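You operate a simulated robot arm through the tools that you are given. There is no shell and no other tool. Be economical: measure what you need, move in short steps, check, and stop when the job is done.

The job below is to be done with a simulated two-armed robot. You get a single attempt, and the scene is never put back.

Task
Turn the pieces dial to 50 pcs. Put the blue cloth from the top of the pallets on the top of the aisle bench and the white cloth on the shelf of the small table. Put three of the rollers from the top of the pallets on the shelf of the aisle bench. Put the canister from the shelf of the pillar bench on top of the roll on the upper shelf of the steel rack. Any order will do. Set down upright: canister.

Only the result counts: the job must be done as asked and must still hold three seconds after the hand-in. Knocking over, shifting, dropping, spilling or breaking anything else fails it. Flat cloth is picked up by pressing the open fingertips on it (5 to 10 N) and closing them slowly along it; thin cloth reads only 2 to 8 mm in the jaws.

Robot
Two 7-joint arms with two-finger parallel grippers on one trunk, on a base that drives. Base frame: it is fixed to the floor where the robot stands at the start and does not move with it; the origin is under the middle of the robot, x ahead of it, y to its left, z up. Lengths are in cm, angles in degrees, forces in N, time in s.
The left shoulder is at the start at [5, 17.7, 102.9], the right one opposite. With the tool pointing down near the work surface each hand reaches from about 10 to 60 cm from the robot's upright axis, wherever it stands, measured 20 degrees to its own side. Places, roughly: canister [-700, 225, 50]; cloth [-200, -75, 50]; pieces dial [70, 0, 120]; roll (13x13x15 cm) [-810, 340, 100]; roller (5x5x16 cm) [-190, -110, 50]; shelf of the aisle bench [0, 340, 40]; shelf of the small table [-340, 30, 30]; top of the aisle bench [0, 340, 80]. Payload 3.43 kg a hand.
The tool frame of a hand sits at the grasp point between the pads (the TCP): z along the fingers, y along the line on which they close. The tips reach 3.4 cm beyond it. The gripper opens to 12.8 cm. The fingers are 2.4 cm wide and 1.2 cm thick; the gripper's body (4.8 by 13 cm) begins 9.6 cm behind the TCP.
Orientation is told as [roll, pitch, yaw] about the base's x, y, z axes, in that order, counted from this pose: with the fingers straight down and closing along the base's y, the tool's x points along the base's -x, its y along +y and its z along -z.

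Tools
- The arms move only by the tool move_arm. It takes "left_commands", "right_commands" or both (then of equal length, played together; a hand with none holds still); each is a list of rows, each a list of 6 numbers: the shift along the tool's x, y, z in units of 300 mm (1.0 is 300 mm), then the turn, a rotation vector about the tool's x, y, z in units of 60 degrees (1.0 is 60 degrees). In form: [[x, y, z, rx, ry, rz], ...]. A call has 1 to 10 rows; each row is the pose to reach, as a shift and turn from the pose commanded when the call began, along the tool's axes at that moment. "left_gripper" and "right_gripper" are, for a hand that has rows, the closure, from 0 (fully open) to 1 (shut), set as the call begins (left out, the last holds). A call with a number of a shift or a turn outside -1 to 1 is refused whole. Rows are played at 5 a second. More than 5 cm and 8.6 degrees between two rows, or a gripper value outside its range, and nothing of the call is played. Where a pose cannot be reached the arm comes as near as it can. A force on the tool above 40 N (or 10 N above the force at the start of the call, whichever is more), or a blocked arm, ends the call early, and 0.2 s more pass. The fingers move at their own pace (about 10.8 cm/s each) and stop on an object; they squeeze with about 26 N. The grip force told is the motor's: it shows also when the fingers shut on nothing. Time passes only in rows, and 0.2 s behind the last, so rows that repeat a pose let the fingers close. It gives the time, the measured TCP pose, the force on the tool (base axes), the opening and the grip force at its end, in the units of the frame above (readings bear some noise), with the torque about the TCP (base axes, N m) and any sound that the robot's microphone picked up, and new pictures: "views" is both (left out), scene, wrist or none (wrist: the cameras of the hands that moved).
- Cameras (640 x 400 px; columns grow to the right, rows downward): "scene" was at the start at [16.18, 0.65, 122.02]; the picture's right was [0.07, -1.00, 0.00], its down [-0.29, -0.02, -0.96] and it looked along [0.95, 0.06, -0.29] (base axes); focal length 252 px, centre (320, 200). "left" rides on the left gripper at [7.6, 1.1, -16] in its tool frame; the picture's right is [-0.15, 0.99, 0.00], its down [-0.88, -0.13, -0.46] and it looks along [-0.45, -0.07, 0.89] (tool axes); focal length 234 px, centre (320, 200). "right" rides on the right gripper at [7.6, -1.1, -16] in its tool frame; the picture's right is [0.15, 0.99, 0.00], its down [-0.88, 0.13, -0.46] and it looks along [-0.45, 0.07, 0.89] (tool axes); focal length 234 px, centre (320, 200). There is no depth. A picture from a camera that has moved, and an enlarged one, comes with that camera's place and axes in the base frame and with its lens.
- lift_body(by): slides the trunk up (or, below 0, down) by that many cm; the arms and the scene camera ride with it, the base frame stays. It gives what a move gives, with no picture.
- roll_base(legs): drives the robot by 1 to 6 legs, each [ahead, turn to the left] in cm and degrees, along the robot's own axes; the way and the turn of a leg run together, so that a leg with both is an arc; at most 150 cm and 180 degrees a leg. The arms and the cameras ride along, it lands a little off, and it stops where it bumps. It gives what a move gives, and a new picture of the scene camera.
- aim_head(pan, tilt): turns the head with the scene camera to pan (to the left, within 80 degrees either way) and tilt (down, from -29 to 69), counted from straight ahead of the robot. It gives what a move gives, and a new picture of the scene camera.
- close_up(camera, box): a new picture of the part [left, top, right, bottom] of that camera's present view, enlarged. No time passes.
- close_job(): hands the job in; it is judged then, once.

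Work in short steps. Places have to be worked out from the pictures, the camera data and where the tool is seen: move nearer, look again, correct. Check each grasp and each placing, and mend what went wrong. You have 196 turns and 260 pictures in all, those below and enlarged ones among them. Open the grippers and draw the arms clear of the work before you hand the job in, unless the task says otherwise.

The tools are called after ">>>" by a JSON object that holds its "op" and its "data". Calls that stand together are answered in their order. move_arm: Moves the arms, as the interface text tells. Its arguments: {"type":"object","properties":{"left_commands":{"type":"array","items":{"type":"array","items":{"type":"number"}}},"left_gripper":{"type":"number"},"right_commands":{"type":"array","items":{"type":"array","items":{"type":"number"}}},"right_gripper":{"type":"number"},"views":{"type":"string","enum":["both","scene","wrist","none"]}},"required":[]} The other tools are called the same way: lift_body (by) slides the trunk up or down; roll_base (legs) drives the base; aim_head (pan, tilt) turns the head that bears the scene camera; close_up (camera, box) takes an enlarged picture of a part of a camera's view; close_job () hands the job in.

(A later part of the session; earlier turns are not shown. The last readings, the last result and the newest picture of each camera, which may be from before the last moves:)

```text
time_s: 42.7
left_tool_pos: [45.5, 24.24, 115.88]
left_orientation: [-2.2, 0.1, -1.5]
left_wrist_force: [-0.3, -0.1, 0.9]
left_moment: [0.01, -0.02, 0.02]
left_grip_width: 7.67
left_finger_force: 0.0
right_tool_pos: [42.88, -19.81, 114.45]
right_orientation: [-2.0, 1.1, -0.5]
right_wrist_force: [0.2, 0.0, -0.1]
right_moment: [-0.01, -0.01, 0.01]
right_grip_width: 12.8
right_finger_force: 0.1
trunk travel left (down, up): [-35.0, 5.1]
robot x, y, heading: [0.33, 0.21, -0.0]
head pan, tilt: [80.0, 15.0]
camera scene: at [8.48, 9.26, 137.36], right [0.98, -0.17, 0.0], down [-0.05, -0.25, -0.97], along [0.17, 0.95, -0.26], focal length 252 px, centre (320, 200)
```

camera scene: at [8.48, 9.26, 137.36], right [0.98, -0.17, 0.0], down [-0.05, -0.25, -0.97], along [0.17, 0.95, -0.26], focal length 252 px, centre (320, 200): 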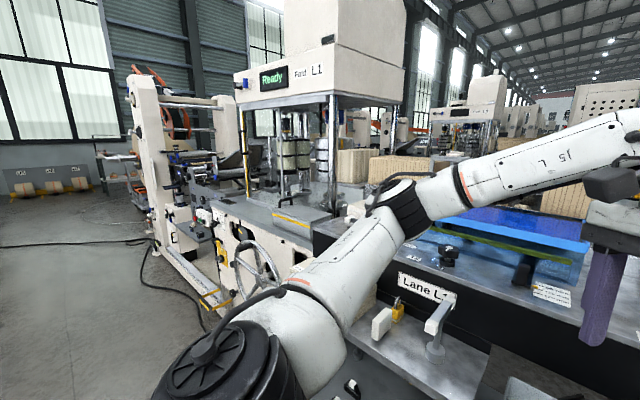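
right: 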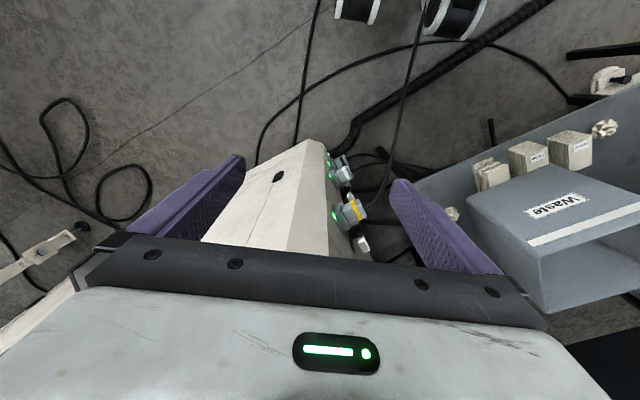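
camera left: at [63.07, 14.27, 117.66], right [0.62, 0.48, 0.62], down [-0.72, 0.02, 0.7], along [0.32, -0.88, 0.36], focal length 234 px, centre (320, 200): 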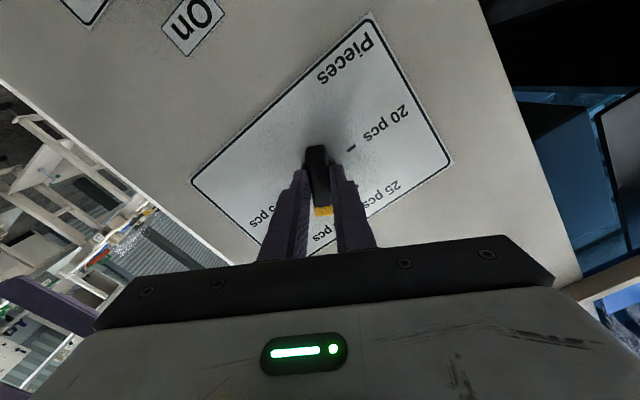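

The left arm is home again. I back off 30 cm and turn right to see the side and back of the workspace.

>>> {"op": "aim_head", "data": {"pan": -80, "tilt": 25}}

>>> {"op": "roll_base", "data": {"legs": [[-25, 0], [0, -60]]}}

```text
time_s: 45.1
left_tool_pos: [45.54, 24.2, 115.83]
left_orientation: [-2.2, 0.0, -1.4]
left_wrist_force: [0.8, 0.6, 0.4]
left_moment: [0.0, 0.02, 0.01]
left_grip_width: 7.72
left_finger_force: 0.0
right_tool_pos: [42.71, -19.99, 114.46]
right_orientation: [-2.0, 1.1, -0.5]
right_wrist_force: [0.5, -0.4, 0.1]
right_moment: [0.0, 0.0, 0.0]
right_grip_width: 12.81
right_finger_force: 0.1
trunk travel left (down, up): [-35.0, 5.1]
robot x, y, heading: [-0.17, 0.31, -0.3]
head pan, tilt: [-80.0, 25.0]
camera scene: at [8.46, -9.01, 135.74], right [-0.98, -0.17, 0.0], down [-0.07, 0.42, -0.91], along [0.16, -0.89, -0.42], focal length 252 px, centre (320, 200)
```

scene: 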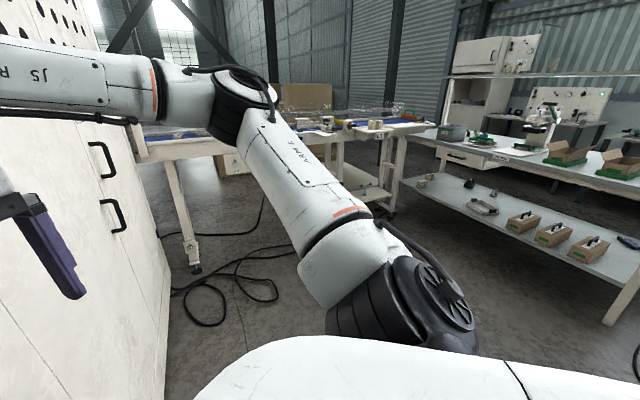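

```text
time_s: 49.6
left_tool_pos: [18.78, -27.36, 115.75]
left_orientation: [-2.2, 0.0, -61.4]
left_wrist_force: [-0.4, -0.5, 0.4]
left_moment: [0.01, 0.02, 0.0]
left_grip_width: 7.67
left_finger_force: 0.1
right_tool_pos: [-20.63, -46.95, 114.4]
right_orientation: [-2.0, 1.1, -60.4]
right_wrist_force: [0.4, -0.1, -1.2]
right_moment: [0.0, -0.04, 0.0]
right_grip_width: 12.82
right_finger_force: 0.1
trunk travel left (down, up): [-35.0, 5.1]
robot x, y, heading: [-25.25, 0.29, -59.8]
head pan, tilt: [-80.0, 25.0]
camera scene: at [-28.7, -11.94, 135.73], right [-0.64, 0.76, 0.0], down [0.32, 0.27, -0.91], along [-0.69, -0.58, -0.42], focal length 252 px, centre (320, 200)
```

scene: 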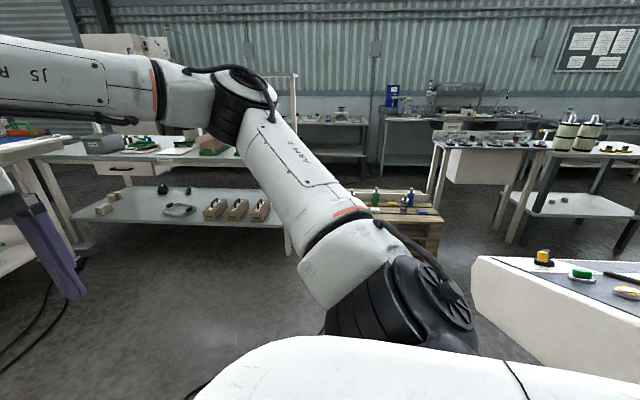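

The pallets show up with items on top, and a control console stands to the right. I turn on to face the pallets.

>>> {"op": "aim_head", "data": {"pan": 0, "tilt": 25}}

>>> {"op": "roll_base", "data": {"legs": [[0, -92]]}}

```text
time_s: 51.1
left_tool_pos: [18.82, -27.33, 115.97]
left_orientation: [-2.2, 0.0, -61.4]
left_wrist_force: [0.0, -0.1, -1.0]
left_moment: [-0.01, -0.02, 0.0]
left_grip_width: 7.67
left_finger_force: 0.1
right_tool_pos: [-20.74, -47.02, 114.42]
right_orientation: [-2.0, 1.1, -60.4]
right_wrist_force: [-0.2, 0.6, -0.4]
right_moment: [-0.02, -0.03, 0.01]
right_grip_width: 12.8
right_finger_force: 0.1
trunk travel left (down, up): [-35.0, 5.1]
robot x, y, heading: [-25.02, 0.17, -59.9]
head pan, tilt: [0.0, 25.0]
camera scene: at [-17.01, -13.96, 135.74], right [-0.87, -0.5, 0.0], down [-0.21, 0.37, -0.91], along [0.45, -0.78, -0.42], focal length 252 px, centre (320, 200)
```

scene: 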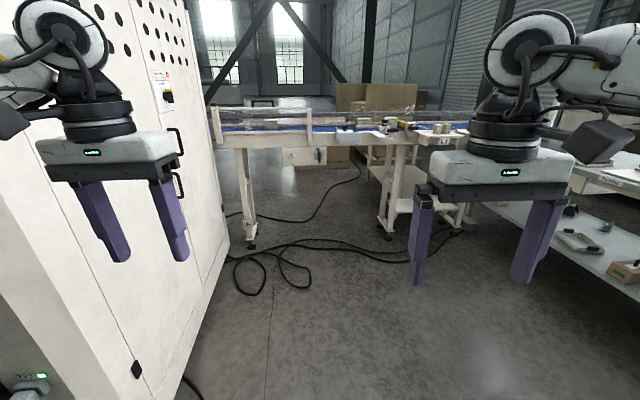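

```text
time_s: 55.4
left_tool_pos: [-52.97, -43.28, 115.87]
left_orientation: [-2.2, 0.1, -152.2]
left_wrist_force: [0.1, 0.1, 0.9]
left_moment: [0.0, 0.02, -0.01]
left_grip_width: 7.66
left_finger_force: 0.0
right_tool_pos: [-72.16, -3.53, 114.29]
right_orientation: [-2.0, 1.1, -151.2]
right_wrist_force: [0.7, 1.0, 1.2]
right_moment: [-0.02, 0.0, -0.02]
right_grip_width: 12.76
right_finger_force: 0.0
trunk travel left (down, up): [-35.0, 5.1]
robot x, y, heading: [-25.15, 0.15, -150.8]
head pan, tilt: [0.0, 25.0]
camera scene: at [-39.28, -7.87, 135.74], right [-0.49, 0.87, 0.0], down [0.37, 0.21, -0.91], along [-0.79, -0.44, -0.42], focal length 252 px, centre (320, 200)
```

scene: 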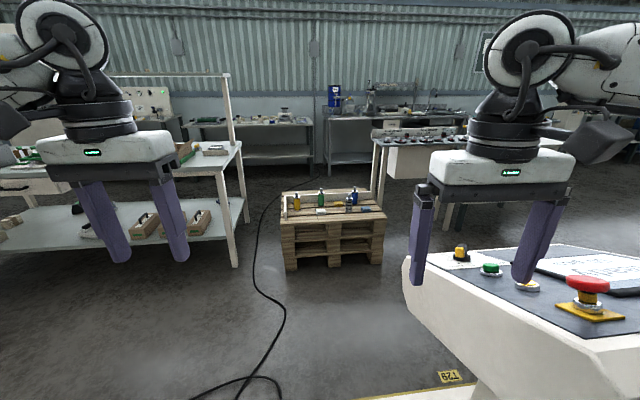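

The right hand is over the console but well above it. I enlarge the pallets to identify the items on them.

>>> {"op": "close_up", "data": {"camera": "scene", "box": [260, 170, 404, 260]}}

```text
4.44 times, centred on (332, 215) of scene
camera zoom: at [-39.28, -7.87, 135.74], right [-0.49, 0.87, 0.0], down [0.37, 0.21, -0.91], along [-0.79, -0.44, -0.42], focal length 1121 px, centre (267, 133)
```

zoom: 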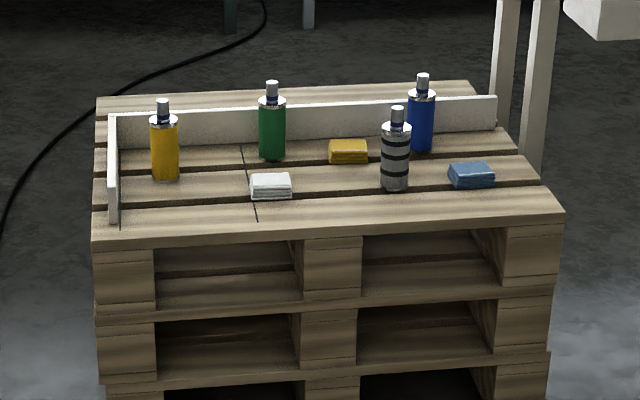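

Rollers (yellow, green, blue, striped) and folded cloths (white, yellow, blue) stand on the pallets, whose front edge faces about heading -143°. I go around the console on its left side.

>>> {"op": "roll_base", "data": {"legs": [[0, 31], [80, 0], [0, -72], [70, 0], [0, 49]]}}

```text
time_s: 70.0
left_tool_pos: [-154.33, -102.37, 115.84]
left_orientation: [-2.3, 0.0, -144.1]
left_wrist_force: [0.5, 0.2, 0.2]
left_moment: [-0.01, 0.01, -0.03]
left_grip_width: 7.69
left_finger_force: 0.1
right_tool_pos: [-178.64, -65.64, 114.37]
right_orientation: [-2.0, 1.1, -143.2]
right_wrist_force: [0.4, 0.1, -0.3]
right_moment: [0.02, 0.04, -0.01]
right_grip_width: 12.79
right_finger_force: 0.0
trunk travel left (down, up): [-35.0, 5.1]
robot x, y, heading: [-132.89, -55.1, -142.9]
head pan, tilt: [0.0, 25.0]
camera scene: at [-145.72, -65.3, 135.74], right [-0.61, 0.79, 0.0], down [0.34, 0.26, -0.91], along [-0.72, -0.55, -0.42], focal length 252 px, centre (320, 200)
```

scene: 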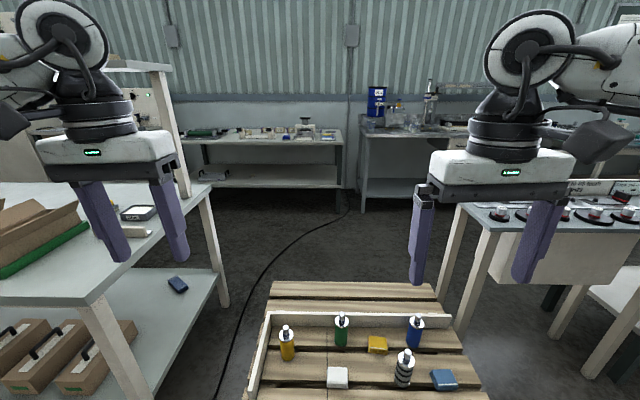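

I look down at the pallet top for better measurement.

>>> {"op": "aim_head", "data": {"pan": -8, "tilt": 50}}

```text
time_s: 70.9
left_tool_pos: [-154.26, -102.33, 115.84]
left_orientation: [-2.1, 0.1, -144.2]
left_wrist_force: [-0.1, 0.9, -0.4]
left_moment: [0.01, -0.01, -0.02]
left_grip_width: 7.67
left_finger_force: 0.1
right_tool_pos: [-178.81, -65.65, 114.43]
right_orientation: [-2.0, 1.1, -143.3]
right_wrist_force: [0.9, -1.0, -0.2]
right_moment: [0.01, 0.01, 0.01]
right_grip_width: 12.81
right_finger_force: 0.1
trunk travel left (down, up): [-35.0, 5.1]
robot x, y, heading: [-132.65, -55.45, -142.5]
head pan, tilt: [-8.0, 50.0]
camera scene: at [-145.12, -63.47, 131.99], right [-0.49, 0.87, 0.0], down [0.67, 0.38, -0.64], along [-0.56, -0.32, -0.77], focal length 252 px, centre (320, 200)
```

scene: 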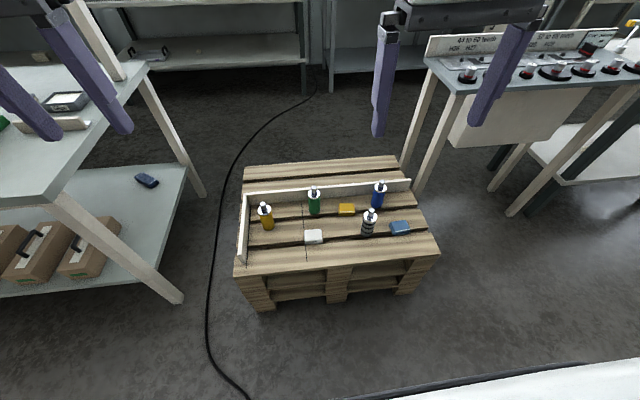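

I place the pallet top at z≈43, blue cloth at about (-211.4,-63.7), green roller (-202,-99), blue roller (-219,-77). I drive to a stand about 30 cm from the pallets' front edge.

>>> {"op": "roll_base", "data": {"legs": [[0, -37], [33, 0], [0, 36]]}}

```text
time_s: 76.5
left_tool_pos: [-188.25, -102.21, 115.93]
left_orientation: [-2.4, 0.1, -145.1]
left_wrist_force: [1.1, -1.2, -0.5]
left_moment: [0.03, 0.02, -0.01]
left_grip_width: 7.67
left_finger_force: 0.0
right_tool_pos: [-212.06, -65.05, 114.47]
right_orientation: [-2.1, 1.1, -144.1]
right_wrist_force: [-0.2, 0.2, 0.6]
right_moment: [0.01, 0.05, 0.0]
right_grip_width: 12.8
right_finger_force: 0.1
trunk travel left (down, up): [-35.0, 5.1]
robot x, y, heading: [-166.1, -55.89, -143.7]
head pan, tilt: [-8.0, 50.0]
camera scene: at [-178.32, -63.49, 131.99], right [-0.48, 0.88, 0.0], down [0.67, 0.36, -0.64], along [-0.57, -0.31, -0.77], focal length 252 px, centre (320, 200)
```

scene: 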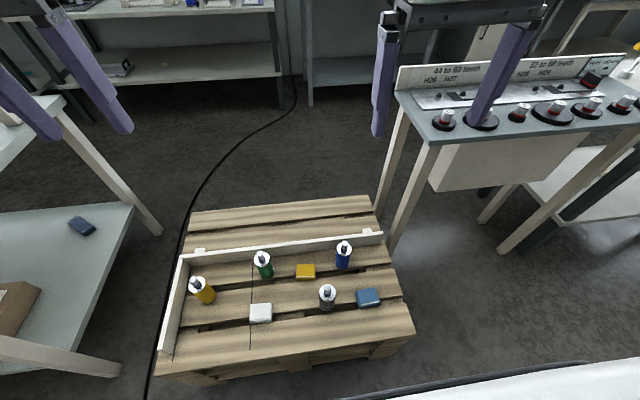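

I lower the trunk by 33 cm to work near the pallet top.

>>> {"op": "lift_body", "data": {"by": -33}}

>>> {"op": "aim_head", "data": {"pan": -5, "tilt": 55}}

```text
time_s: 79.8
left_tool_pos: [-188.22, -102.11, 82.8]
left_orientation: [-2.2, 0.1, -145.1]
left_wrist_force: [-0.8, -0.2, 0.3]
left_moment: [-0.02, -0.01, 0.02]
left_grip_width: 7.69
left_finger_force: 0.2
right_tool_pos: [-212.06, -64.94, 81.45]
right_orientation: [-2.0, 1.1, -144.1]
right_wrist_force: [-0.1, 0.1, -0.1]
right_moment: [0.01, -0.01, -0.01]
right_grip_width: 12.79
right_finger_force: 0.0
trunk travel left (down, up): [-2.0, 38.1]
robot x, y, heading: [-165.72, -55.77, -143.6]
head pan, tilt: [-8.0, 50.0]
```

```text
time_s: 80.4
left_tool_pos: [-188.26, -102.1, 82.94]
left_orientation: [-2.2, 0.0, -145.1]
left_wrist_force: [0.2, -0.7, -0.3]
left_moment: [0.0, 0.01, -0.02]
left_grip_width: 7.67
left_finger_force: 0.0
right_tool_pos: [-212.09, -65.09, 81.53]
right_orientation: [-2.0, 1.0, -144.1]
right_wrist_force: [0.2, -0.5, 0.5]
right_moment: [0.0, 0.01, 0.0]
right_grip_width: 12.78
right_finger_force: 0.0
trunk travel left (down, up): [-2.0, 38.1]
robot x, y, heading: [-165.7, -55.69, -143.5]
head pan, tilt: [-5.0, 55.0]
camera scene: at [-177.73, -63.55, 98.34], right [-0.52, 0.85, 0.0], down [0.7, 0.43, -0.57], along [-0.49, -0.3, -0.82], focal length 252 px, centre (320, 200)
```

scene: 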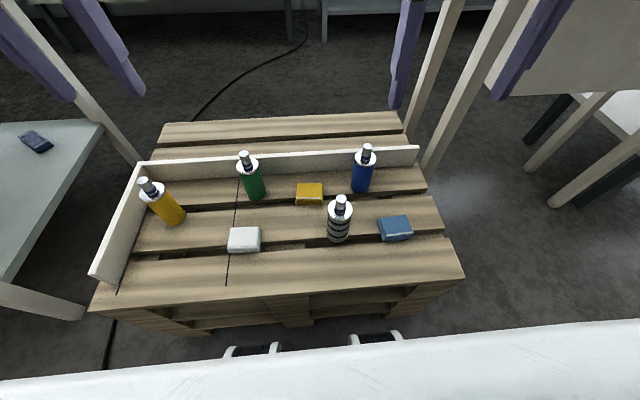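

The right hand is nearly above the blue cloth. I check with the right wrist camera.

>>> {"op": "close_up", "data": {"camera": "right", "box": [160, 0, 480, 200]}}

```text
2.00 times, centred on (320, 100) of right
camera zoom: at [-206.54, -60.44, 97.53], right [0.7, -0.72, -0.03], down [-0.64, -0.64, 0.43], along [-0.33, -0.28, -0.9], focal length 468 px, centre (320, 400)
```

zoom: 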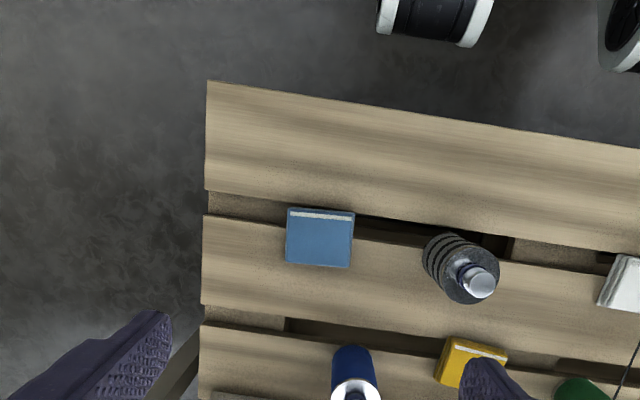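

Both views agree: the blue cloth is a ~7 x 6.5 cm folded pad at (-212.1,-63.4). I descend over it with the gripper opened to 9 cm.

>>> {"op": "move_arm", "data": {"right_commands": [[0.03, -0.046, 0.12, 0, 0, 0], [0.03, -0.046, 0.25, 0, 0, 0], [0.03, -0.046, 0.38, 0, 0, 0], [0.03, -0.046, 0.51, 0, 0, 0], [0.03, -0.046, 0.64, 0, 0, 0], [0.03, -0.046, 0.77, 0, 0, 0], [0.03, -0.046, 0.89, 0, 0, 0], [0.03, -0.046, 0.98, 0, 0, 0]], "right_gripper": 0.3, "views": "both"}}

```text
time_s: 82.2
left_tool_pos: [-188.2, -102.19, 82.9]
left_orientation: [-2.2, 0.0, -145.2]
left_wrist_force: [-0.5, -0.5, -0.2]
left_moment: [-0.01, 0.0, -0.03]
left_grip_width: 7.68
left_finger_force: 0.1
right_tool_pos: [-212.19, -62.18, 52.1]
right_orientation: [-2.1, 1.0, -144.1]
right_wrist_force: [-0.7, 0.6, 0.1]
right_moment: [0.0, -0.02, -0.02]
right_grip_width: 8.97
right_finger_force: 0.1
trunk travel left (down, up): [-2.0, 38.1]
robot x, y, heading: [-166.01, -55.99, -143.4]
head pan, tilt: [-5.0, 55.0]
camera scene: at [-177.72, -63.55, 98.34], right [-0.52, 0.85, 0.0], down [0.7, 0.43, -0.57], along [-0.49, -0.3, -0.82], focal length 252 px, centre (320, 200)
camera right: at [-206.73, -57.56, 68.17], right [0.7, -0.71, -0.03], down [-0.63, -0.64, 0.43], along [-0.33, -0.28, -0.9], focal length 234 px, centre (320, 200)
```

scene: 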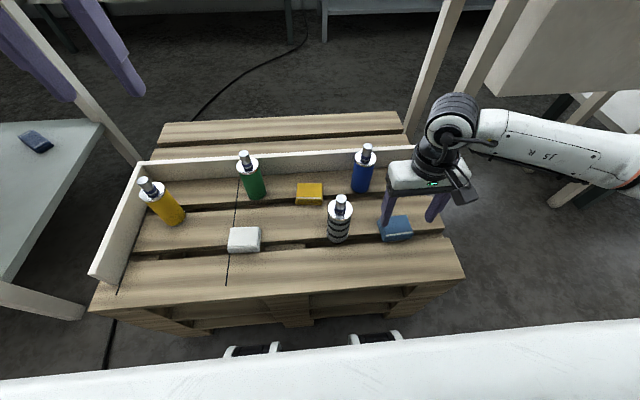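
right: 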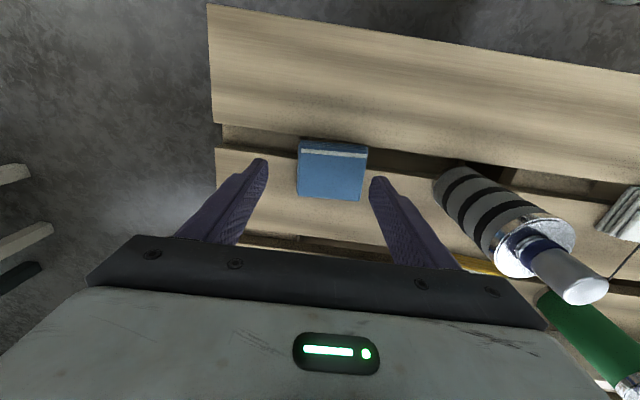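

Cloth at (-212.2,-63.5); I shift 1.3 cm and lower so the tips sit just above the wood on both sides.

>>> {"op": "move_arm", "data": {"right_commands": [[-0.025, 0.035, 0.04, 0, 0, 0], [-0.025, 0.035, 0.09, 0, 0, 0], [-0.025, 0.035, 0.13, 0, 0, 0], [-0.025, 0.035, 0.16, 0, 0, 0]], "views": "wrist"}}

```text
time_s: 83.2
left_tool_pos: [-188.25, -102.25, 82.91]
left_orientation: [-2.3, 0.0, -145.2]
left_wrist_force: [0.6, 0.0, 0.3]
left_moment: [0.01, -0.02, 0.0]
left_grip_width: 7.7
left_finger_force: 0.1
right_tool_pos: [-212.27, -63.37, 47.24]
right_orientation: [-2.0, 1.2, -144.1]
right_wrist_force: [-1.5, 0.5, 0.2]
right_moment: [-0.02, 0.04, -0.01]
right_grip_width: 8.93
right_finger_force: 0.0
trunk travel left (down, up): [-2.0, 38.1]
robot x, y, heading: [-165.69, -55.69, -143.7]
head pan, tilt: [-5.0, 55.0]
camera right: at [-206.73, -58.73, 63.37], right [0.7, -0.71, -0.03], down [-0.63, -0.64, 0.43], along [-0.33, -0.28, -0.9], focal length 234 px, centre (320, 200)
```

right: 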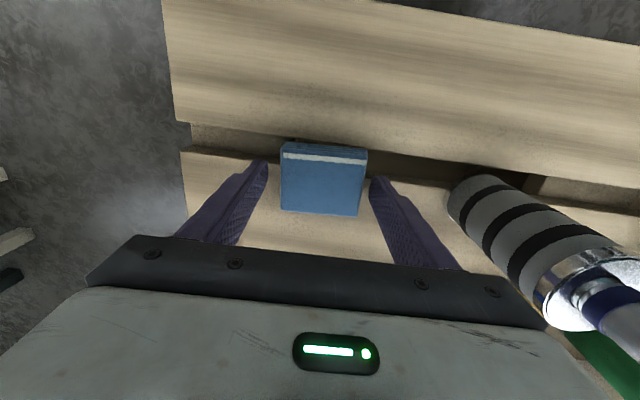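

I lower another 0.4 cm and close on the cloth.

>>> {"op": "move_arm", "data": {"right_commands": [[0, 0, 0.007, 0, 0, 0], [0, 0, 0.013, 0, 0, 0]], "views": "none"}}

>>> {"op": "move_arm", "data": {"right_commands": [[0, 0, 0, 0, 0, 0], [0, 0, 0, 0, 0, 0], [0, 0, 0, 0, 0, 0], [0, 0, 0, 0, 0, 0]], "right_gripper": 1.0, "views": "wrist"}}

```text
time_s: 83.8
left_tool_pos: [-188.16, -102.15, 82.85]
left_orientation: [-2.2, 0.0, -145.1]
left_wrist_force: [0.0, -0.2, 0.6]
left_moment: [-0.01, 0.01, -0.03]
left_grip_width: 7.64
left_finger_force: 0.2
right_tool_pos: [-212.32, -63.34, 46.88]
right_orientation: [-2.0, 1.1, -144.1]
right_wrist_force: [-0.7, 0.5, -0.3]
right_moment: [-0.01, 0.0, 0.01]
right_grip_width: 8.96
right_finger_force: 0.1
trunk travel left (down, up): [-2.0, 38.1]
robot x, y, heading: [-165.73, -55.89, -143.7]
head pan, tilt: [-5.0, 55.0]
```

```text
time_s: 84.8
left_tool_pos: [-188.21, -102.17, 82.74]
left_orientation: [-2.2, 0.1, -145.1]
left_wrist_force: [1.8, -0.5, -0.3]
left_moment: [-0.03, 0.03, 0.0]
left_grip_width: 7.67
left_finger_force: 0.1
right_tool_pos: [-212.33, -63.28, 46.84]
right_orientation: [-2.0, 1.0, -144.1]
right_wrist_force: [0.9, -0.3, 1.0]
right_moment: [-0.01, -0.04, 0.02]
right_grip_width: 7.22
right_finger_force: 25.1
trunk travel left (down, up): [-2.0, 38.1]
robot x, y, heading: [-165.66, -55.61, -143.6]
head pan, tilt: [-5.0, 55.0]
camera right: at [-206.74, -58.72, 62.98], right [0.7, -0.71, -0.03], down [-0.63, -0.64, 0.43], along [-0.33, -0.28, -0.9], focal length 234 px, centre (320, 200)
```

right: 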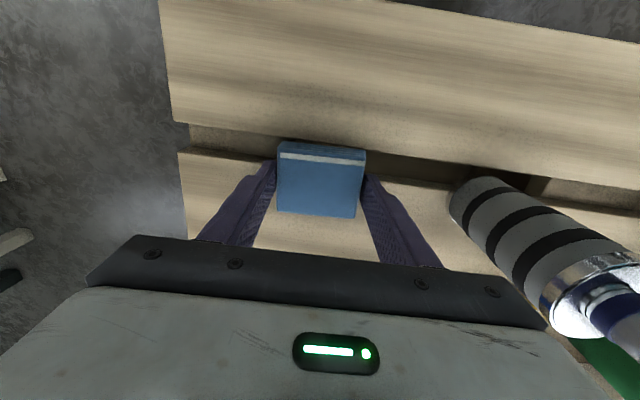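

The pad is held at 7.2 cm width. I lift it 25 cm.

>>> {"op": "move_arm", "data": {"right_commands": [[0, 0, -0.05, 0, 0, 0], [0, 0, -0.15, 0, 0, 0], [0, 0, -0.3, 0, 0, 0], [0, 0, -0.45, 0, 0, 0], [0, 0, -0.6, 0, 0, 0], [0, 0, -0.75, 0, 0, 0], [0, 0, -0.85, 0, 0, 0]], "views": "both"}}

```text
time_s: 86.4
left_tool_pos: [-188.18, -102.1, 82.89]
left_orientation: [-2.2, -0.1, -145.2]
left_wrist_force: [-0.5, 0.2, 0.2]
left_moment: [-0.01, 0.0, 0.02]
left_grip_width: 7.68
left_finger_force: 0.0
right_tool_pos: [-212.1, -64.23, 72.33]
right_orientation: [-2.0, 1.2, -144.2]
right_wrist_force: [-0.1, 0.4, 0.2]
right_moment: [0.04, 0.0, 0.02]
right_grip_width: 7.19
right_finger_force: 26.3
trunk travel left (down, up): [-2.0, 38.1]
robot x, y, heading: [-165.71, -55.52, -143.6]
head pan, tilt: [-5.0, 55.0]
camera scene: at [-177.73, -63.55, 98.33], right [-0.52, 0.85, 0.0], down [0.7, 0.43, -0.57], along [-0.49, -0.3, -0.82], focal length 252 px, centre (320, 200)
camera right: at [-206.65, -59.67, 88.39], right [0.7, -0.72, -0.03], down [-0.64, -0.64, 0.43], along [-0.33, -0.28, -0.9], focal length 234 px, centre (320, 200)
```

scene: 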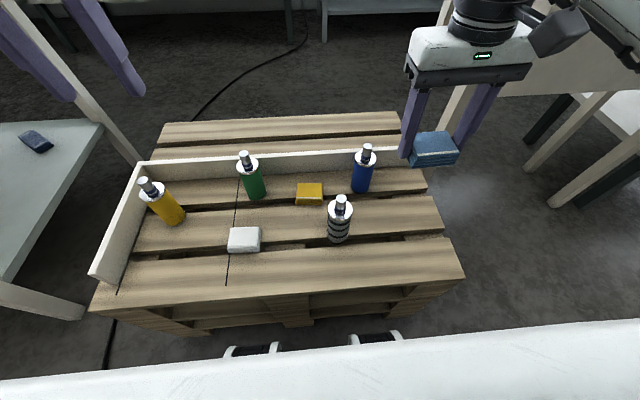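
right: 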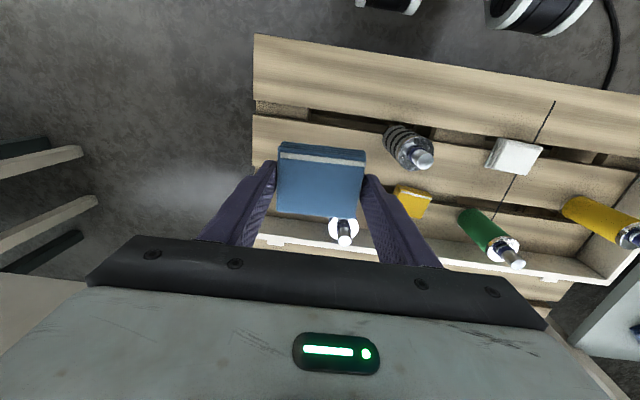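

The blue cloth is secure. Now the left hand: I pitch it -50° and bring it to a pre-grasp in front of the green roller (about (-203.4,-99)).

>>> {"op": "move_arm", "data": {"left_commands": [[-0.007, -0.054, 0.106, 0, -0.119, 0], [-0.014, -0.109, 0.211, 0, -0.238, 0], [-0.021, -0.163, 0.317, 0, -0.357, 0], [-0.028, -0.218, 0.423, 0, -0.476, 0], [-0.036, -0.272, 0.529, 0, -0.595, 0], [-0.043, -0.327, 0.634, 0, -0.714, 0], [-0.05, -0.381, 0.74, 0, -0.833, 0]], "left_gripper": 0.2, "views": "both"}}

```text
time_s: 88.0
left_tool_pos: [-196.4, -92.87, 61.12]
left_orientation: [-3.6, -50.1, -142.5]
left_wrist_force: [-0.1, 0.2, 0.0]
left_moment: [-0.01, 0.05, 0.0]
left_grip_width: 10.25
left_finger_force: 0.0
right_tool_pos: [-212.18, -64.2, 72.18]
right_orientation: [-2.0, 1.1, -144.1]
right_wrist_force: [0.4, -0.9, -0.1]
right_moment: [-0.03, 0.01, -0.02]
right_grip_width: 7.17
right_finger_force: 25.8
trunk travel left (down, up): [-2.0, 38.1]
robot x, y, heading: [-165.82, -55.42, -143.5]
head pan, tilt: [-5.0, 55.0]
camera scene: at [-177.72, -63.55, 98.34], right [-0.52, 0.85, 0.0], down [0.7, 0.43, -0.57], along [-0.49, -0.3, -0.82], focal length 252 px, centre (320, 200)
camera left: at [-181.57, -84.19, 65.44], right [0.49, -0.87, 0.07], down [-0.23, -0.05, 0.97], along [-0.84, -0.49, -0.22], focal length 234 px, centre (320, 200)
```

scene: 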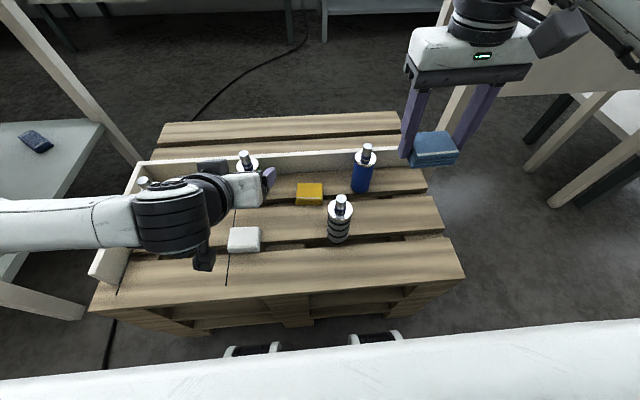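
left: 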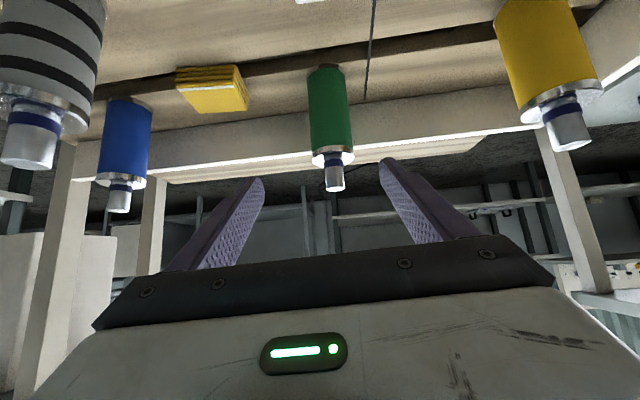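

Green roller is centred between the fingers at about (-203.2,-98.9). I slide in so the pads straddle its body, then look.

>>> {"op": "move_arm", "data": {"left_commands": [[0.02, 0.005, 0.115, 0, 0, 0], [0.04, 0.01, 0.23, 0, 0, 0], [0.06, 0.015, 0.345, 0, 0, 0], [0.077, 0.02, 0.458, 0, 0, 0]], "views": "both"}}

```text
time_s: 89.0
left_tool_pos: [-203.88, -98.3, 50.46]
left_orientation: [-3.6, -49.9, -142.4]
left_wrist_force: [0.3, 0.3, 0.7]
left_moment: [0.02, 0.03, -0.03]
left_grip_width: 10.21
left_finger_force: 0.1
right_tool_pos: [-212.17, -64.24, 72.27]
right_orientation: [-2.0, 1.2, -144.1]
right_wrist_force: [0.6, 0.6, -0.7]
right_moment: [-0.01, 0.03, 0.02]
right_grip_width: 7.12
right_finger_force: 26.2
trunk travel left (down, up): [-2.0, 38.1]
robot x, y, heading: [-165.96, -55.7, -143.5]
head pan, tilt: [-5.0, 55.0]
camera scene: at [-177.72, -63.55, 98.34], right [-0.52, 0.85, 0.0], down [0.7, 0.43, -0.57], along [-0.49, -0.3, -0.82], focal length 252 px, centre (320, 200)
camera left: at [-188.96, -89.53, 54.82], right [0.49, -0.87, 0.07], down [-0.23, -0.05, 0.97], along [-0.84, -0.49, -0.22], focal length 234 px, centre (320, 200)
```

scene: 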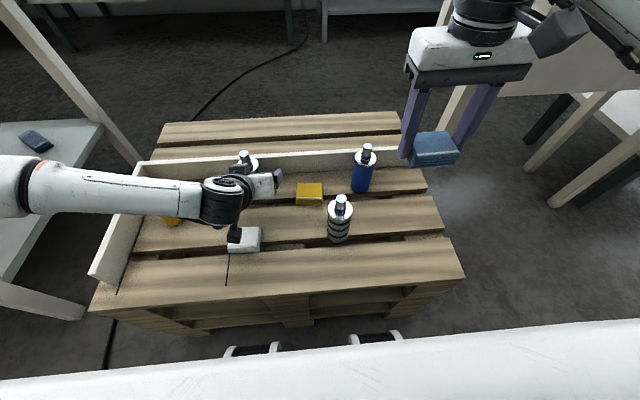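
left: 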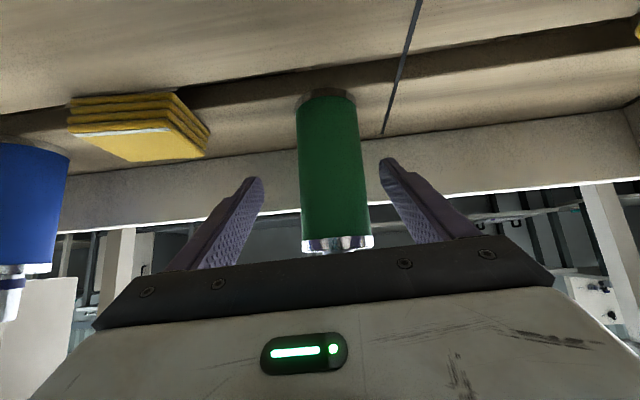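

The roller body stands between the pads. I correct 0.6 cm laterally and close.

>>> {"op": "move_arm", "data": {"left_commands": [[0, 0.02, 0, 0, 0, 0]], "views": "none"}}

>>> {"op": "move_arm", "data": {"left_commands": [[0, 0, 0, 0, 0, 0], [0, 0, 0, 0, 0, 0], [0, 0, 0, 0, 0, 0], [0, 0, 0, 0, 0, 0]], "left_gripper": 1.0, "views": "wrist"}}

```text
time_s: 89.4
left_tool_pos: [-203.45, -98.63, 50.56]
left_orientation: [-3.5, -49.9, -142.5]
left_wrist_force: [0.3, -0.7, -0.2]
left_moment: [-0.02, -0.02, -0.05]
left_grip_width: 10.25
left_finger_force: 0.0
right_tool_pos: [-212.08, -64.16, 72.28]
right_orientation: [-2.0, 1.1, -144.1]
right_wrist_force: [0.1, 0.4, -0.8]
right_moment: [0.01, 0.02, -0.03]
right_grip_width: 7.13
right_finger_force: 26.3
trunk travel left (down, up): [-2.0, 38.1]
robot x, y, heading: [-165.63, -55.56, -143.6]
head pan, tilt: [-5.0, 55.0]
```

```text
time_s: 90.4
left_tool_pos: [-203.39, -98.71, 50.51]
left_orientation: [-3.4, -50.0, -142.4]
left_wrist_force: [1.6, -5.3, 3.5]
left_moment: [-0.21, -0.04, 0.07]
left_grip_width: 5.07
left_finger_force: 26.1
right_tool_pos: [-212.23, -64.21, 72.3]
right_orientation: [-1.9, 1.1, -144.1]
right_wrist_force: [-0.6, 0.8, 0.0]
right_moment: [0.01, 0.02, 0.03]
right_grip_width: 7.11
right_finger_force: 25.7
trunk travel left (down, up): [-2.0, 38.1]
robot x, y, heading: [-165.53, -55.33, -143.2]
head pan, tilt: [-5.0, 55.0]
camera left: at [-188.58, -90.03, 54.85], right [0.49, -0.87, 0.07], down [-0.23, -0.05, 0.97], along [-0.84, -0.49, -0.22], focal length 234 px, centre (320, 200)
```

left: 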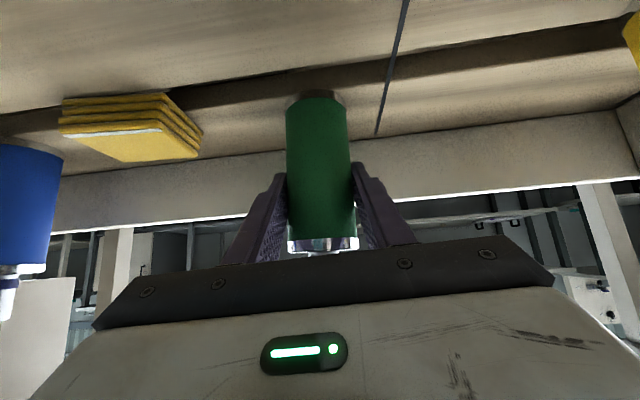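

Gripped at 5.07 cm. I lift the roller straight up 20 cm.

>>> {"op": "move_arm", "data": {"left_commands": [[-0.05, 0, -0.043, 0, 0, 0], [-0.15, 0, -0.126, 0, 0, 0], [-0.25, 0, -0.21, 0, 0, 0], [-0.37, 0, -0.31, 0, 0, 0], [-0.51, 0, -0.429, 0, 0, 0]], "views": "both"}}

```text
refused: row 5 steps farther than a row can; nothing moved
```

Row 5's step was too long; I resend it with smaller steps.

>>> {"op": "move_arm", "data": {"left_commands": [[-0.05, 0, -0.043, 0, 0, 0], [-0.15, 0, -0.126, 0, 0, 0], [-0.25, 0, -0.21, 0, 0, 0], [-0.34, 0, -0.286, 0, 0, 0], [-0.43, 0, -0.36, 0, 0, 0], [-0.51, 0, -0.429, 0, 0, 0]], "views": "both"}}

```text
time_s: 91.8
left_tool_pos: [-203.04, -99.41, 70.47]
left_orientation: [-3.3, -49.8, -142.6]
left_wrist_force: [0.2, 0.1, -3.4]
left_moment: [-0.02, -0.02, -0.02]
left_grip_width: 5.07
left_finger_force: 26.0
right_tool_pos: [-212.19, -64.26, 72.13]
right_orientation: [-1.9, 1.0, -144.1]
right_wrist_force: [-0.2, -0.6, -0.1]
right_moment: [-0.02, 0.01, 0.0]
right_grip_width: 7.11
right_finger_force: 26.3
trunk travel left (down, up): [-2.0, 38.1]
robot x, y, heading: [-166.14, -55.42, -143.7]
head pan, tilt: [-5.0, 55.0]
camera scene: at [-177.74, -63.57, 98.33], right [-0.52, 0.85, 0.0], down [0.7, 0.43, -0.57], along [-0.49, -0.3, -0.82], focal length 252 px, centre (320, 200)
camera left: at [-188.16, -90.66, 74.79], right [0.49, -0.87, 0.07], down [-0.23, -0.05, 0.97], along [-0.84, -0.49, -0.23], focal length 234 px, centre (320, 200)
```

scene: 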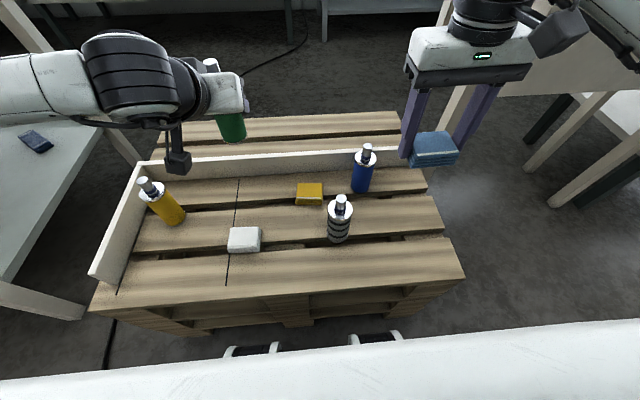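
left: 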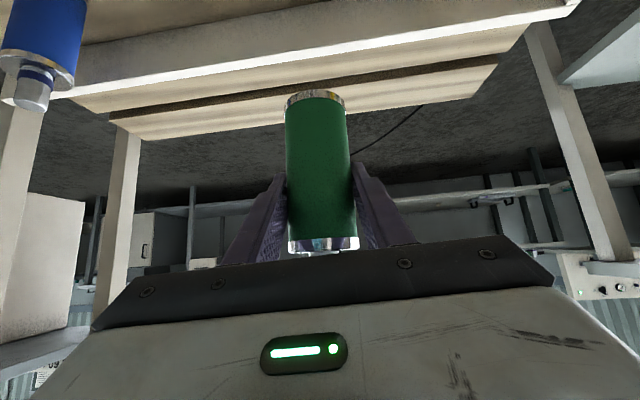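

Both items are held. I raise the trunk, back away a little and turn right to look toward the aisle bench.

>>> {"op": "lift_body", "data": {"by": 28}}

>>> {"op": "aim_head", "data": {"pan": -30, "tilt": 22}}

>>> {"op": "roll_base", "data": {"legs": [[-12, 0], [0, -100]]}}

```text
time_s: 94.6
left_tool_pos: [-202.96, -99.36, 98.46]
left_orientation: [-3.5, -49.8, -142.5]
left_wrist_force: [0.5, -1.0, -3.6]
left_moment: [0.01, -0.03, -0.02]
left_grip_width: 5.0
left_finger_force: 25.9
right_tool_pos: [-212.18, -64.26, 100.23]
right_orientation: [-2.0, 1.1, -144.1]
right_wrist_force: [0.0, -0.3, -0.9]
right_moment: [0.04, -0.01, 0.0]
right_grip_width: 7.09
right_finger_force: 26.5
trunk travel left (down, up): [-30.0, 10.1]
robot x, y, heading: [-165.98, -55.66, -143.6]
head pan, tilt: [-5.0, 55.0]
```

```text
time_s: 95.6
left_tool_pos: [-203.06, -99.22, 98.43]
left_orientation: [-3.5, -49.9, -142.4]
left_wrist_force: [-0.2, -0.6, -3.1]
left_moment: [-0.02, 0.0, 0.02]
left_grip_width: 4.99
left_finger_force: 25.9
right_tool_pos: [-212.17, -64.29, 100.18]
right_orientation: [-2.1, 1.2, -144.1]
right_wrist_force: [0.0, 0.4, -0.5]
right_moment: [0.02, -0.01, 0.01]
right_grip_width: 7.1
right_finger_force: 26.1
trunk travel left (down, up): [-30.0, 10.1]
robot x, y, heading: [-166.08, -55.67, -143.7]
head pan, tilt: [-30.0, 22.0]
camera scene: at [-180.82, -60.86, 131.21], right [-0.11, 0.99, 0.0], down [0.37, 0.04, -0.93], along [-0.92, -0.1, -0.38], focal length 252 px, centre (320, 200)
```

scene: 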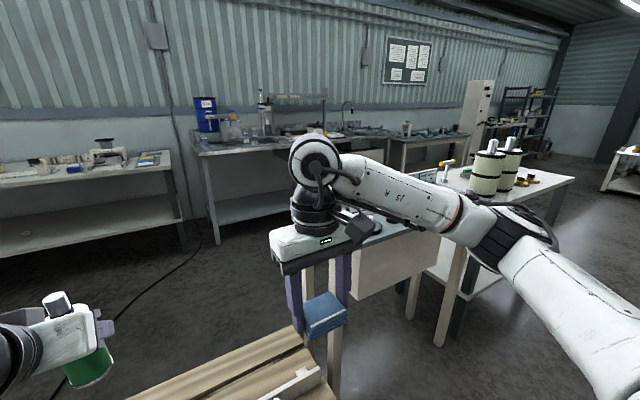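

```text
time_s: 101.0
left_tool_pos: [-193.33, -4.78, 98.38]
left_orientation: [-3.4, -49.9, 118.6]
left_wrist_force: [0.8, -0.4, -3.6]
left_moment: [-0.03, 0.04, 0.01]
left_grip_width: 4.92
left_finger_force: 26.5
right_tool_pos: [-157.25, -1.24, 100.06]
right_orientation: [-1.9, 1.0, 116.8]
right_wrist_force: [0.7, -1.5, 0.3]
right_moment: [-0.01, 0.02, 0.01]
right_grip_width: 7.09
right_finger_force: 26.5
trunk travel left (down, up): [-30.0, 10.1]
robot x, y, heading: [-156.14, -48.44, 117.2]
head pan, tilt: [-30.0, 22.0]
camera scene: at [-158.94, -32.9, 131.22], right [1.0, -0.05, 0.0], down [-0.02, -0.37, -0.93], along [0.04, 0.93, -0.37], focal length 252 px, centre (320, 200)
```

scene: 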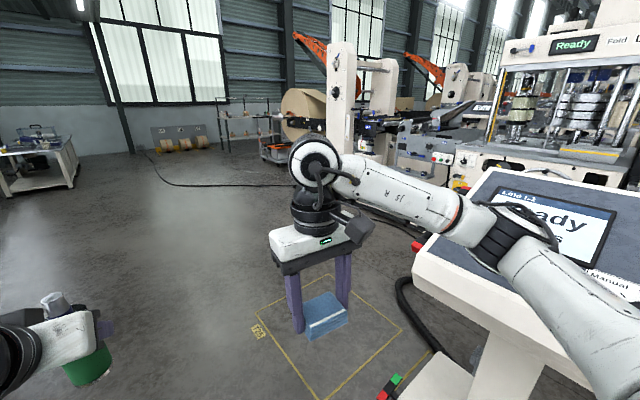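

The way north is open on the left of the console. I drive around with margin and up the aisle, then look for the aisle bench.

>>> {"op": "roll_base", "data": {"legs": [[0, 5], [92, 0], [0, -32], [130, 0]]}}

```text
time_s: 114.0
left_tool_pos: [-219.31, 213.58, 98.41]
left_orientation: [-3.6, -49.9, 91.1]
left_wrist_force: [-0.2, -0.4, -3.2]
left_moment: [-0.03, -0.03, -0.01]
left_grip_width: 4.89
left_finger_force: 25.7
right_tool_pos: [-185.62, 200.03, 100.17]
right_orientation: [-1.9, 1.1, 89.4]
right_wrist_force: [1.0, -0.7, -0.5]
right_moment: [0.0, -0.02, 0.01]
right_grip_width: 7.11
right_finger_force: 26.6
trunk travel left (down, up): [-30.0, 10.1]
robot x, y, heading: [-205.92, 157.44, 89.9]
head pan, tilt: [-30.0, 22.0]
camera scene: at [-201.7, 172.67, 131.21], right [0.87, -0.5, 0.0], down [-0.19, -0.32, -0.93], along [0.47, 0.8, -0.38], focal length 252 px, centre (320, 200)
```

scene: 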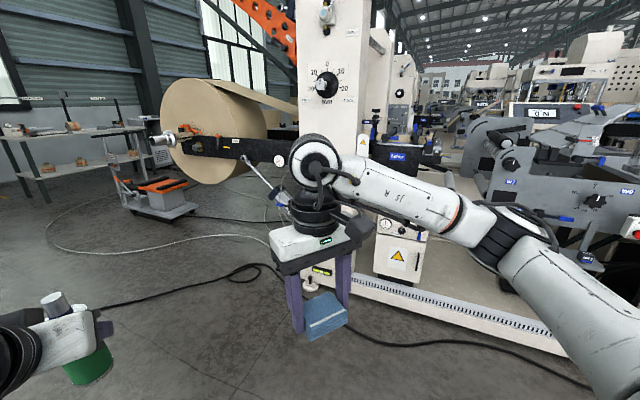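

The line L1 with its unwinder roll stands diagonally between me and the bench. I look straight on and right to find a way around the roll's end.

>>> {"op": "aim_head", "data": {"pan": 10, "tilt": 22}}

>>> {"op": "aim_head", "data": {"pan": -78, "tilt": 15}}

```text
time_s: 115.0
left_tool_pos: [-219.23, 213.44, 98.37]
left_orientation: [-3.4, -49.9, 91.0]
left_wrist_force: [-0.5, 0.3, -3.3]
left_moment: [-0.01, -0.04, 0.01]
left_grip_width: 4.92
left_finger_force: 26.3
right_tool_pos: [-185.7, 199.98, 100.18]
right_orientation: [-2.0, 1.1, 89.3]
right_wrist_force: [-0.6, 0.1, -0.6]
right_moment: [-0.01, -0.01, 0.0]
right_grip_width: 7.09
right_finger_force: 26.0
trunk travel left (down, up): [-30.0, 10.1]
robot x, y, heading: [-206.38, 157.44, 89.6]
head pan, tilt: [10.0, 22.0]
camera scene: at [-207.94, 173.77, 131.22], right [0.99, 0.17, 0.0], down [0.06, -0.37, -0.93], along [-0.16, 0.91, -0.37], focal length 252 px, centre (320, 200)
```

scene: 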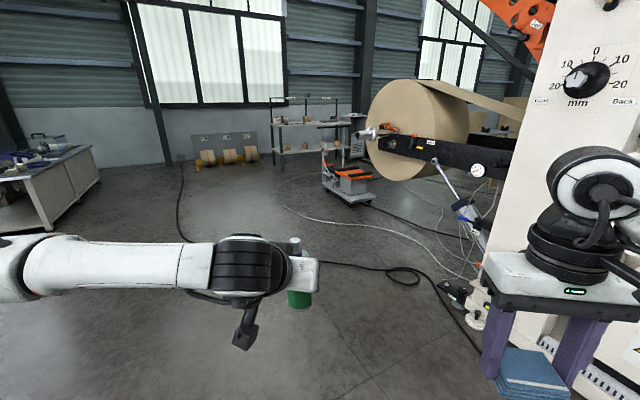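

```text
time_s: 116.7
left_tool_pos: [-219.21, 213.58, 98.35]
left_orientation: [-3.5, -49.9, 91.1]
left_wrist_force: [0.2, -0.1, -3.5]
left_moment: [-0.04, 0.04, -0.01]
left_grip_width: 4.92
left_finger_force: 26.2
right_tool_pos: [-185.56, 200.01, 100.26]
right_orientation: [-2.0, 1.1, 89.4]
right_wrist_force: [0.0, 0.6, -0.4]
right_moment: [0.02, -0.01, 0.0]
right_grip_width: 7.1
right_finger_force: 26.0
trunk travel left (down, up): [-30.0, 10.1]
robot x, y, heading: [-206.51, 158.04, 90.0]
head pan, tilt: [-78.0, 15.0]
camera scene: at [-197.22, 166.56, 132.36], right [0.21, -0.98, 0.0], down [-0.25, -0.05, -0.97], along [0.95, 0.2, -0.26], focal length 252 px, centre (320, 200)
```

scene: 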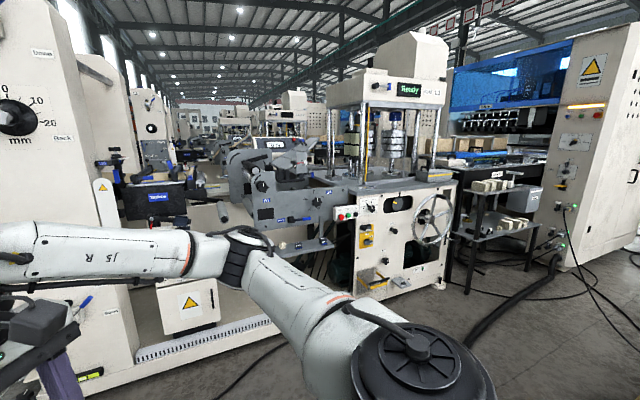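

The passage is around the roll and a cart at about (-220,485). I drive up the left side and look again.

>>> {"op": "aim_head", "data": {"pan": -40, "tilt": 20}}

>>> {"op": "roll_base", "data": {"legs": [[0, 28], [150, 0], [0, -28], [120, 0]]}}

```text
time_s: 117.7
left_tool_pos: [-219.24, 213.56, 98.42]
left_orientation: [-3.5, -49.9, 91.0]
left_wrist_force: [-0.2, 0.2, -3.8]
left_moment: [0.02, 0.01, -0.03]
left_grip_width: 4.93
left_finger_force: 25.8
right_tool_pos: [-185.56, 199.93, 100.13]
right_orientation: [-2.0, 1.1, 89.4]
right_wrist_force: [0.1, 0.0, -0.8]
right_moment: [-0.02, -0.01, -0.03]
right_grip_width: 7.1
right_finger_force: 26.0
trunk travel left (down, up): [-30.0, 10.1]
robot x, y, heading: [-206.44, 157.64, 90.0]
head pan, tilt: [-40.0, 20.0]
camera scene: at [-200.35, 171.74, 131.54], right [0.76, -0.64, 0.0], down [-0.22, -0.26, -0.94], along [0.61, 0.72, -0.34], focal length 252 px, centre (320, 200)
```

scene: 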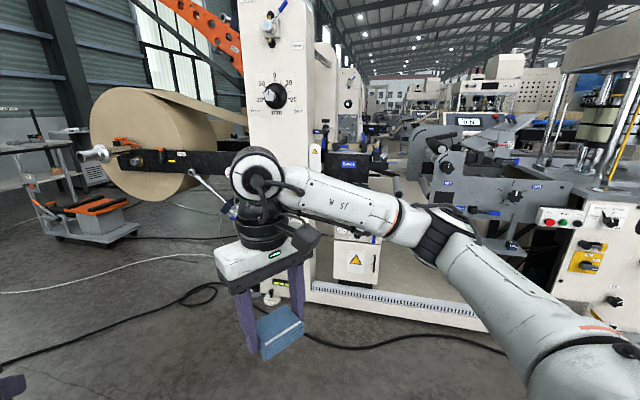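

```text
time_s: 133.6
left_tool_pos: [-284.5, 467.58, 98.38]
left_orientation: [-3.5, -49.9, 90.5]
left_wrist_force: [0.7, -0.4, -2.9]
left_moment: [0.02, 0.05, 0.01]
left_grip_width: 4.92
left_finger_force: 25.8
right_tool_pos: [-251.07, 453.86, 100.15]
right_orientation: [-2.0, 1.1, 88.8]
right_wrist_force: [-0.2, 0.6, -0.5]
right_moment: [-0.02, 0.01, 0.0]
right_grip_width: 7.11
right_finger_force: 25.9
trunk travel left (down, up): [-30.0, 10.1]
robot x, y, heading: [-271.96, 411.88, 89.1]
head pan, tilt: [-40.0, 20.0]
camera scene: at [-266.07, 425.78, 131.54], right [0.76, -0.65, 0.0], down [-0.22, -0.26, -0.94], along [0.61, 0.71, -0.34], focal length 252 px, centre (320, 200)
```

scene: 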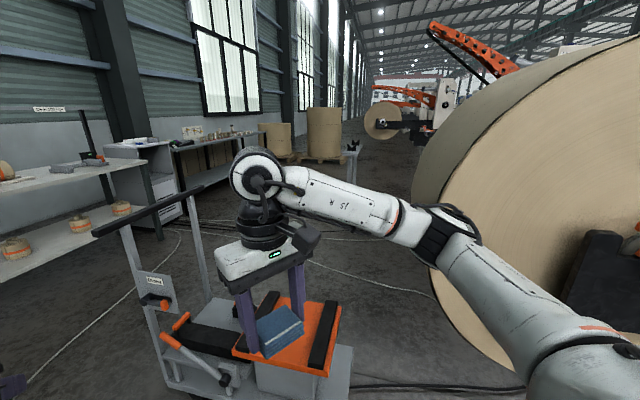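

A cart blocks the narrow side, so I pass it on its left between the cart and the wall bench.

>>> {"op": "roll_base", "data": {"legs": [[0, 45], [100, 0], [0, -45], [115, 0], [0, -75]]}}

```text
time_s: 151.6
left_tool_pos: [-286.49, 622.94, 98.44]
left_orientation: [-3.4, -49.9, 14.1]
left_wrist_force: [-0.2, -0.8, -2.7]
left_moment: [0.01, 0.02, 0.02]
left_grip_width: 4.87
left_finger_force: 26.2
right_tool_pos: [-291.98, 587.17, 100.32]
right_orientation: [-2.1, 1.1, 12.5]
right_wrist_force: [-0.2, 0.9, -0.2]
right_moment: [0.01, -0.01, -0.04]
right_grip_width: 7.11
right_finger_force: 25.9
trunk travel left (down, up): [-30.0, 10.1]
robot x, y, heading: [-337.88, 597.5, 13.1]
head pan, tilt: [-40.0, 20.0]
camera scene: at [-322.94, 594.94, 131.54], right [-0.45, -0.89, 0.0], down [-0.31, 0.16, -0.94], along [0.84, -0.43, -0.34], focal length 252 px, centre (320, 200)
```

scene: 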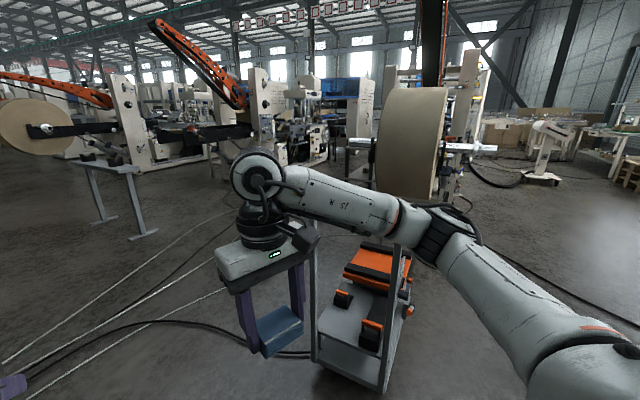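

I see the cart, the roll's end and the aisle between L1 and L2. I drive past the cart and then turn down the aisle toward the bench.

>>> {"op": "roll_base", "data": {"legs": [[100, 0], [95, 0], [0, -77]]}}

```text
time_s: 164.6
left_tool_pos: [-112.94, 599.97, 98.48]
left_orientation: [-3.3, -49.8, -61.7]
left_wrist_force: [0.5, 0.9, -3.3]
left_moment: [0.05, 0.03, 0.0]
left_grip_width: 4.91
left_finger_force: 25.8
right_tool_pos: [-149.1, 596.56, 100.21]
right_orientation: [-2.0, 1.2, -63.3]
right_wrist_force: [0.4, -1.1, 0.2]
right_moment: [-0.06, 0.04, 0.0]
right_grip_width: 7.08
right_finger_force: 25.5
trunk travel left (down, up): [-30.0, 10.1]
robot x, y, heading: [-150.12, 643.61, -62.9]
head pan, tilt: [-40.0, 20.0]
camera scene: at [-149.21, 628.4, 131.54], right [-0.98, 0.22, 0.0], down [0.08, 0.33, -0.94], along [-0.21, -0.92, -0.34], focal length 252 px, centre (320, 200)
```

scene: 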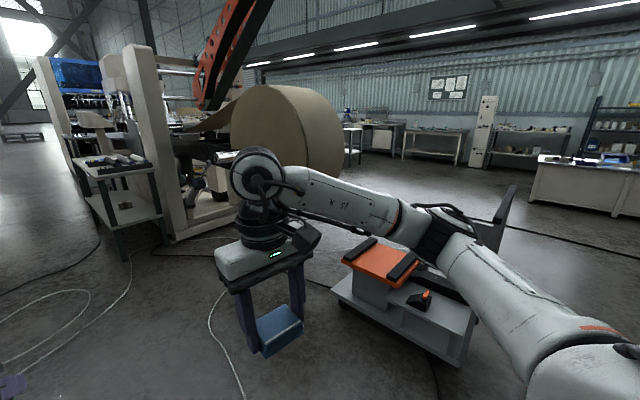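

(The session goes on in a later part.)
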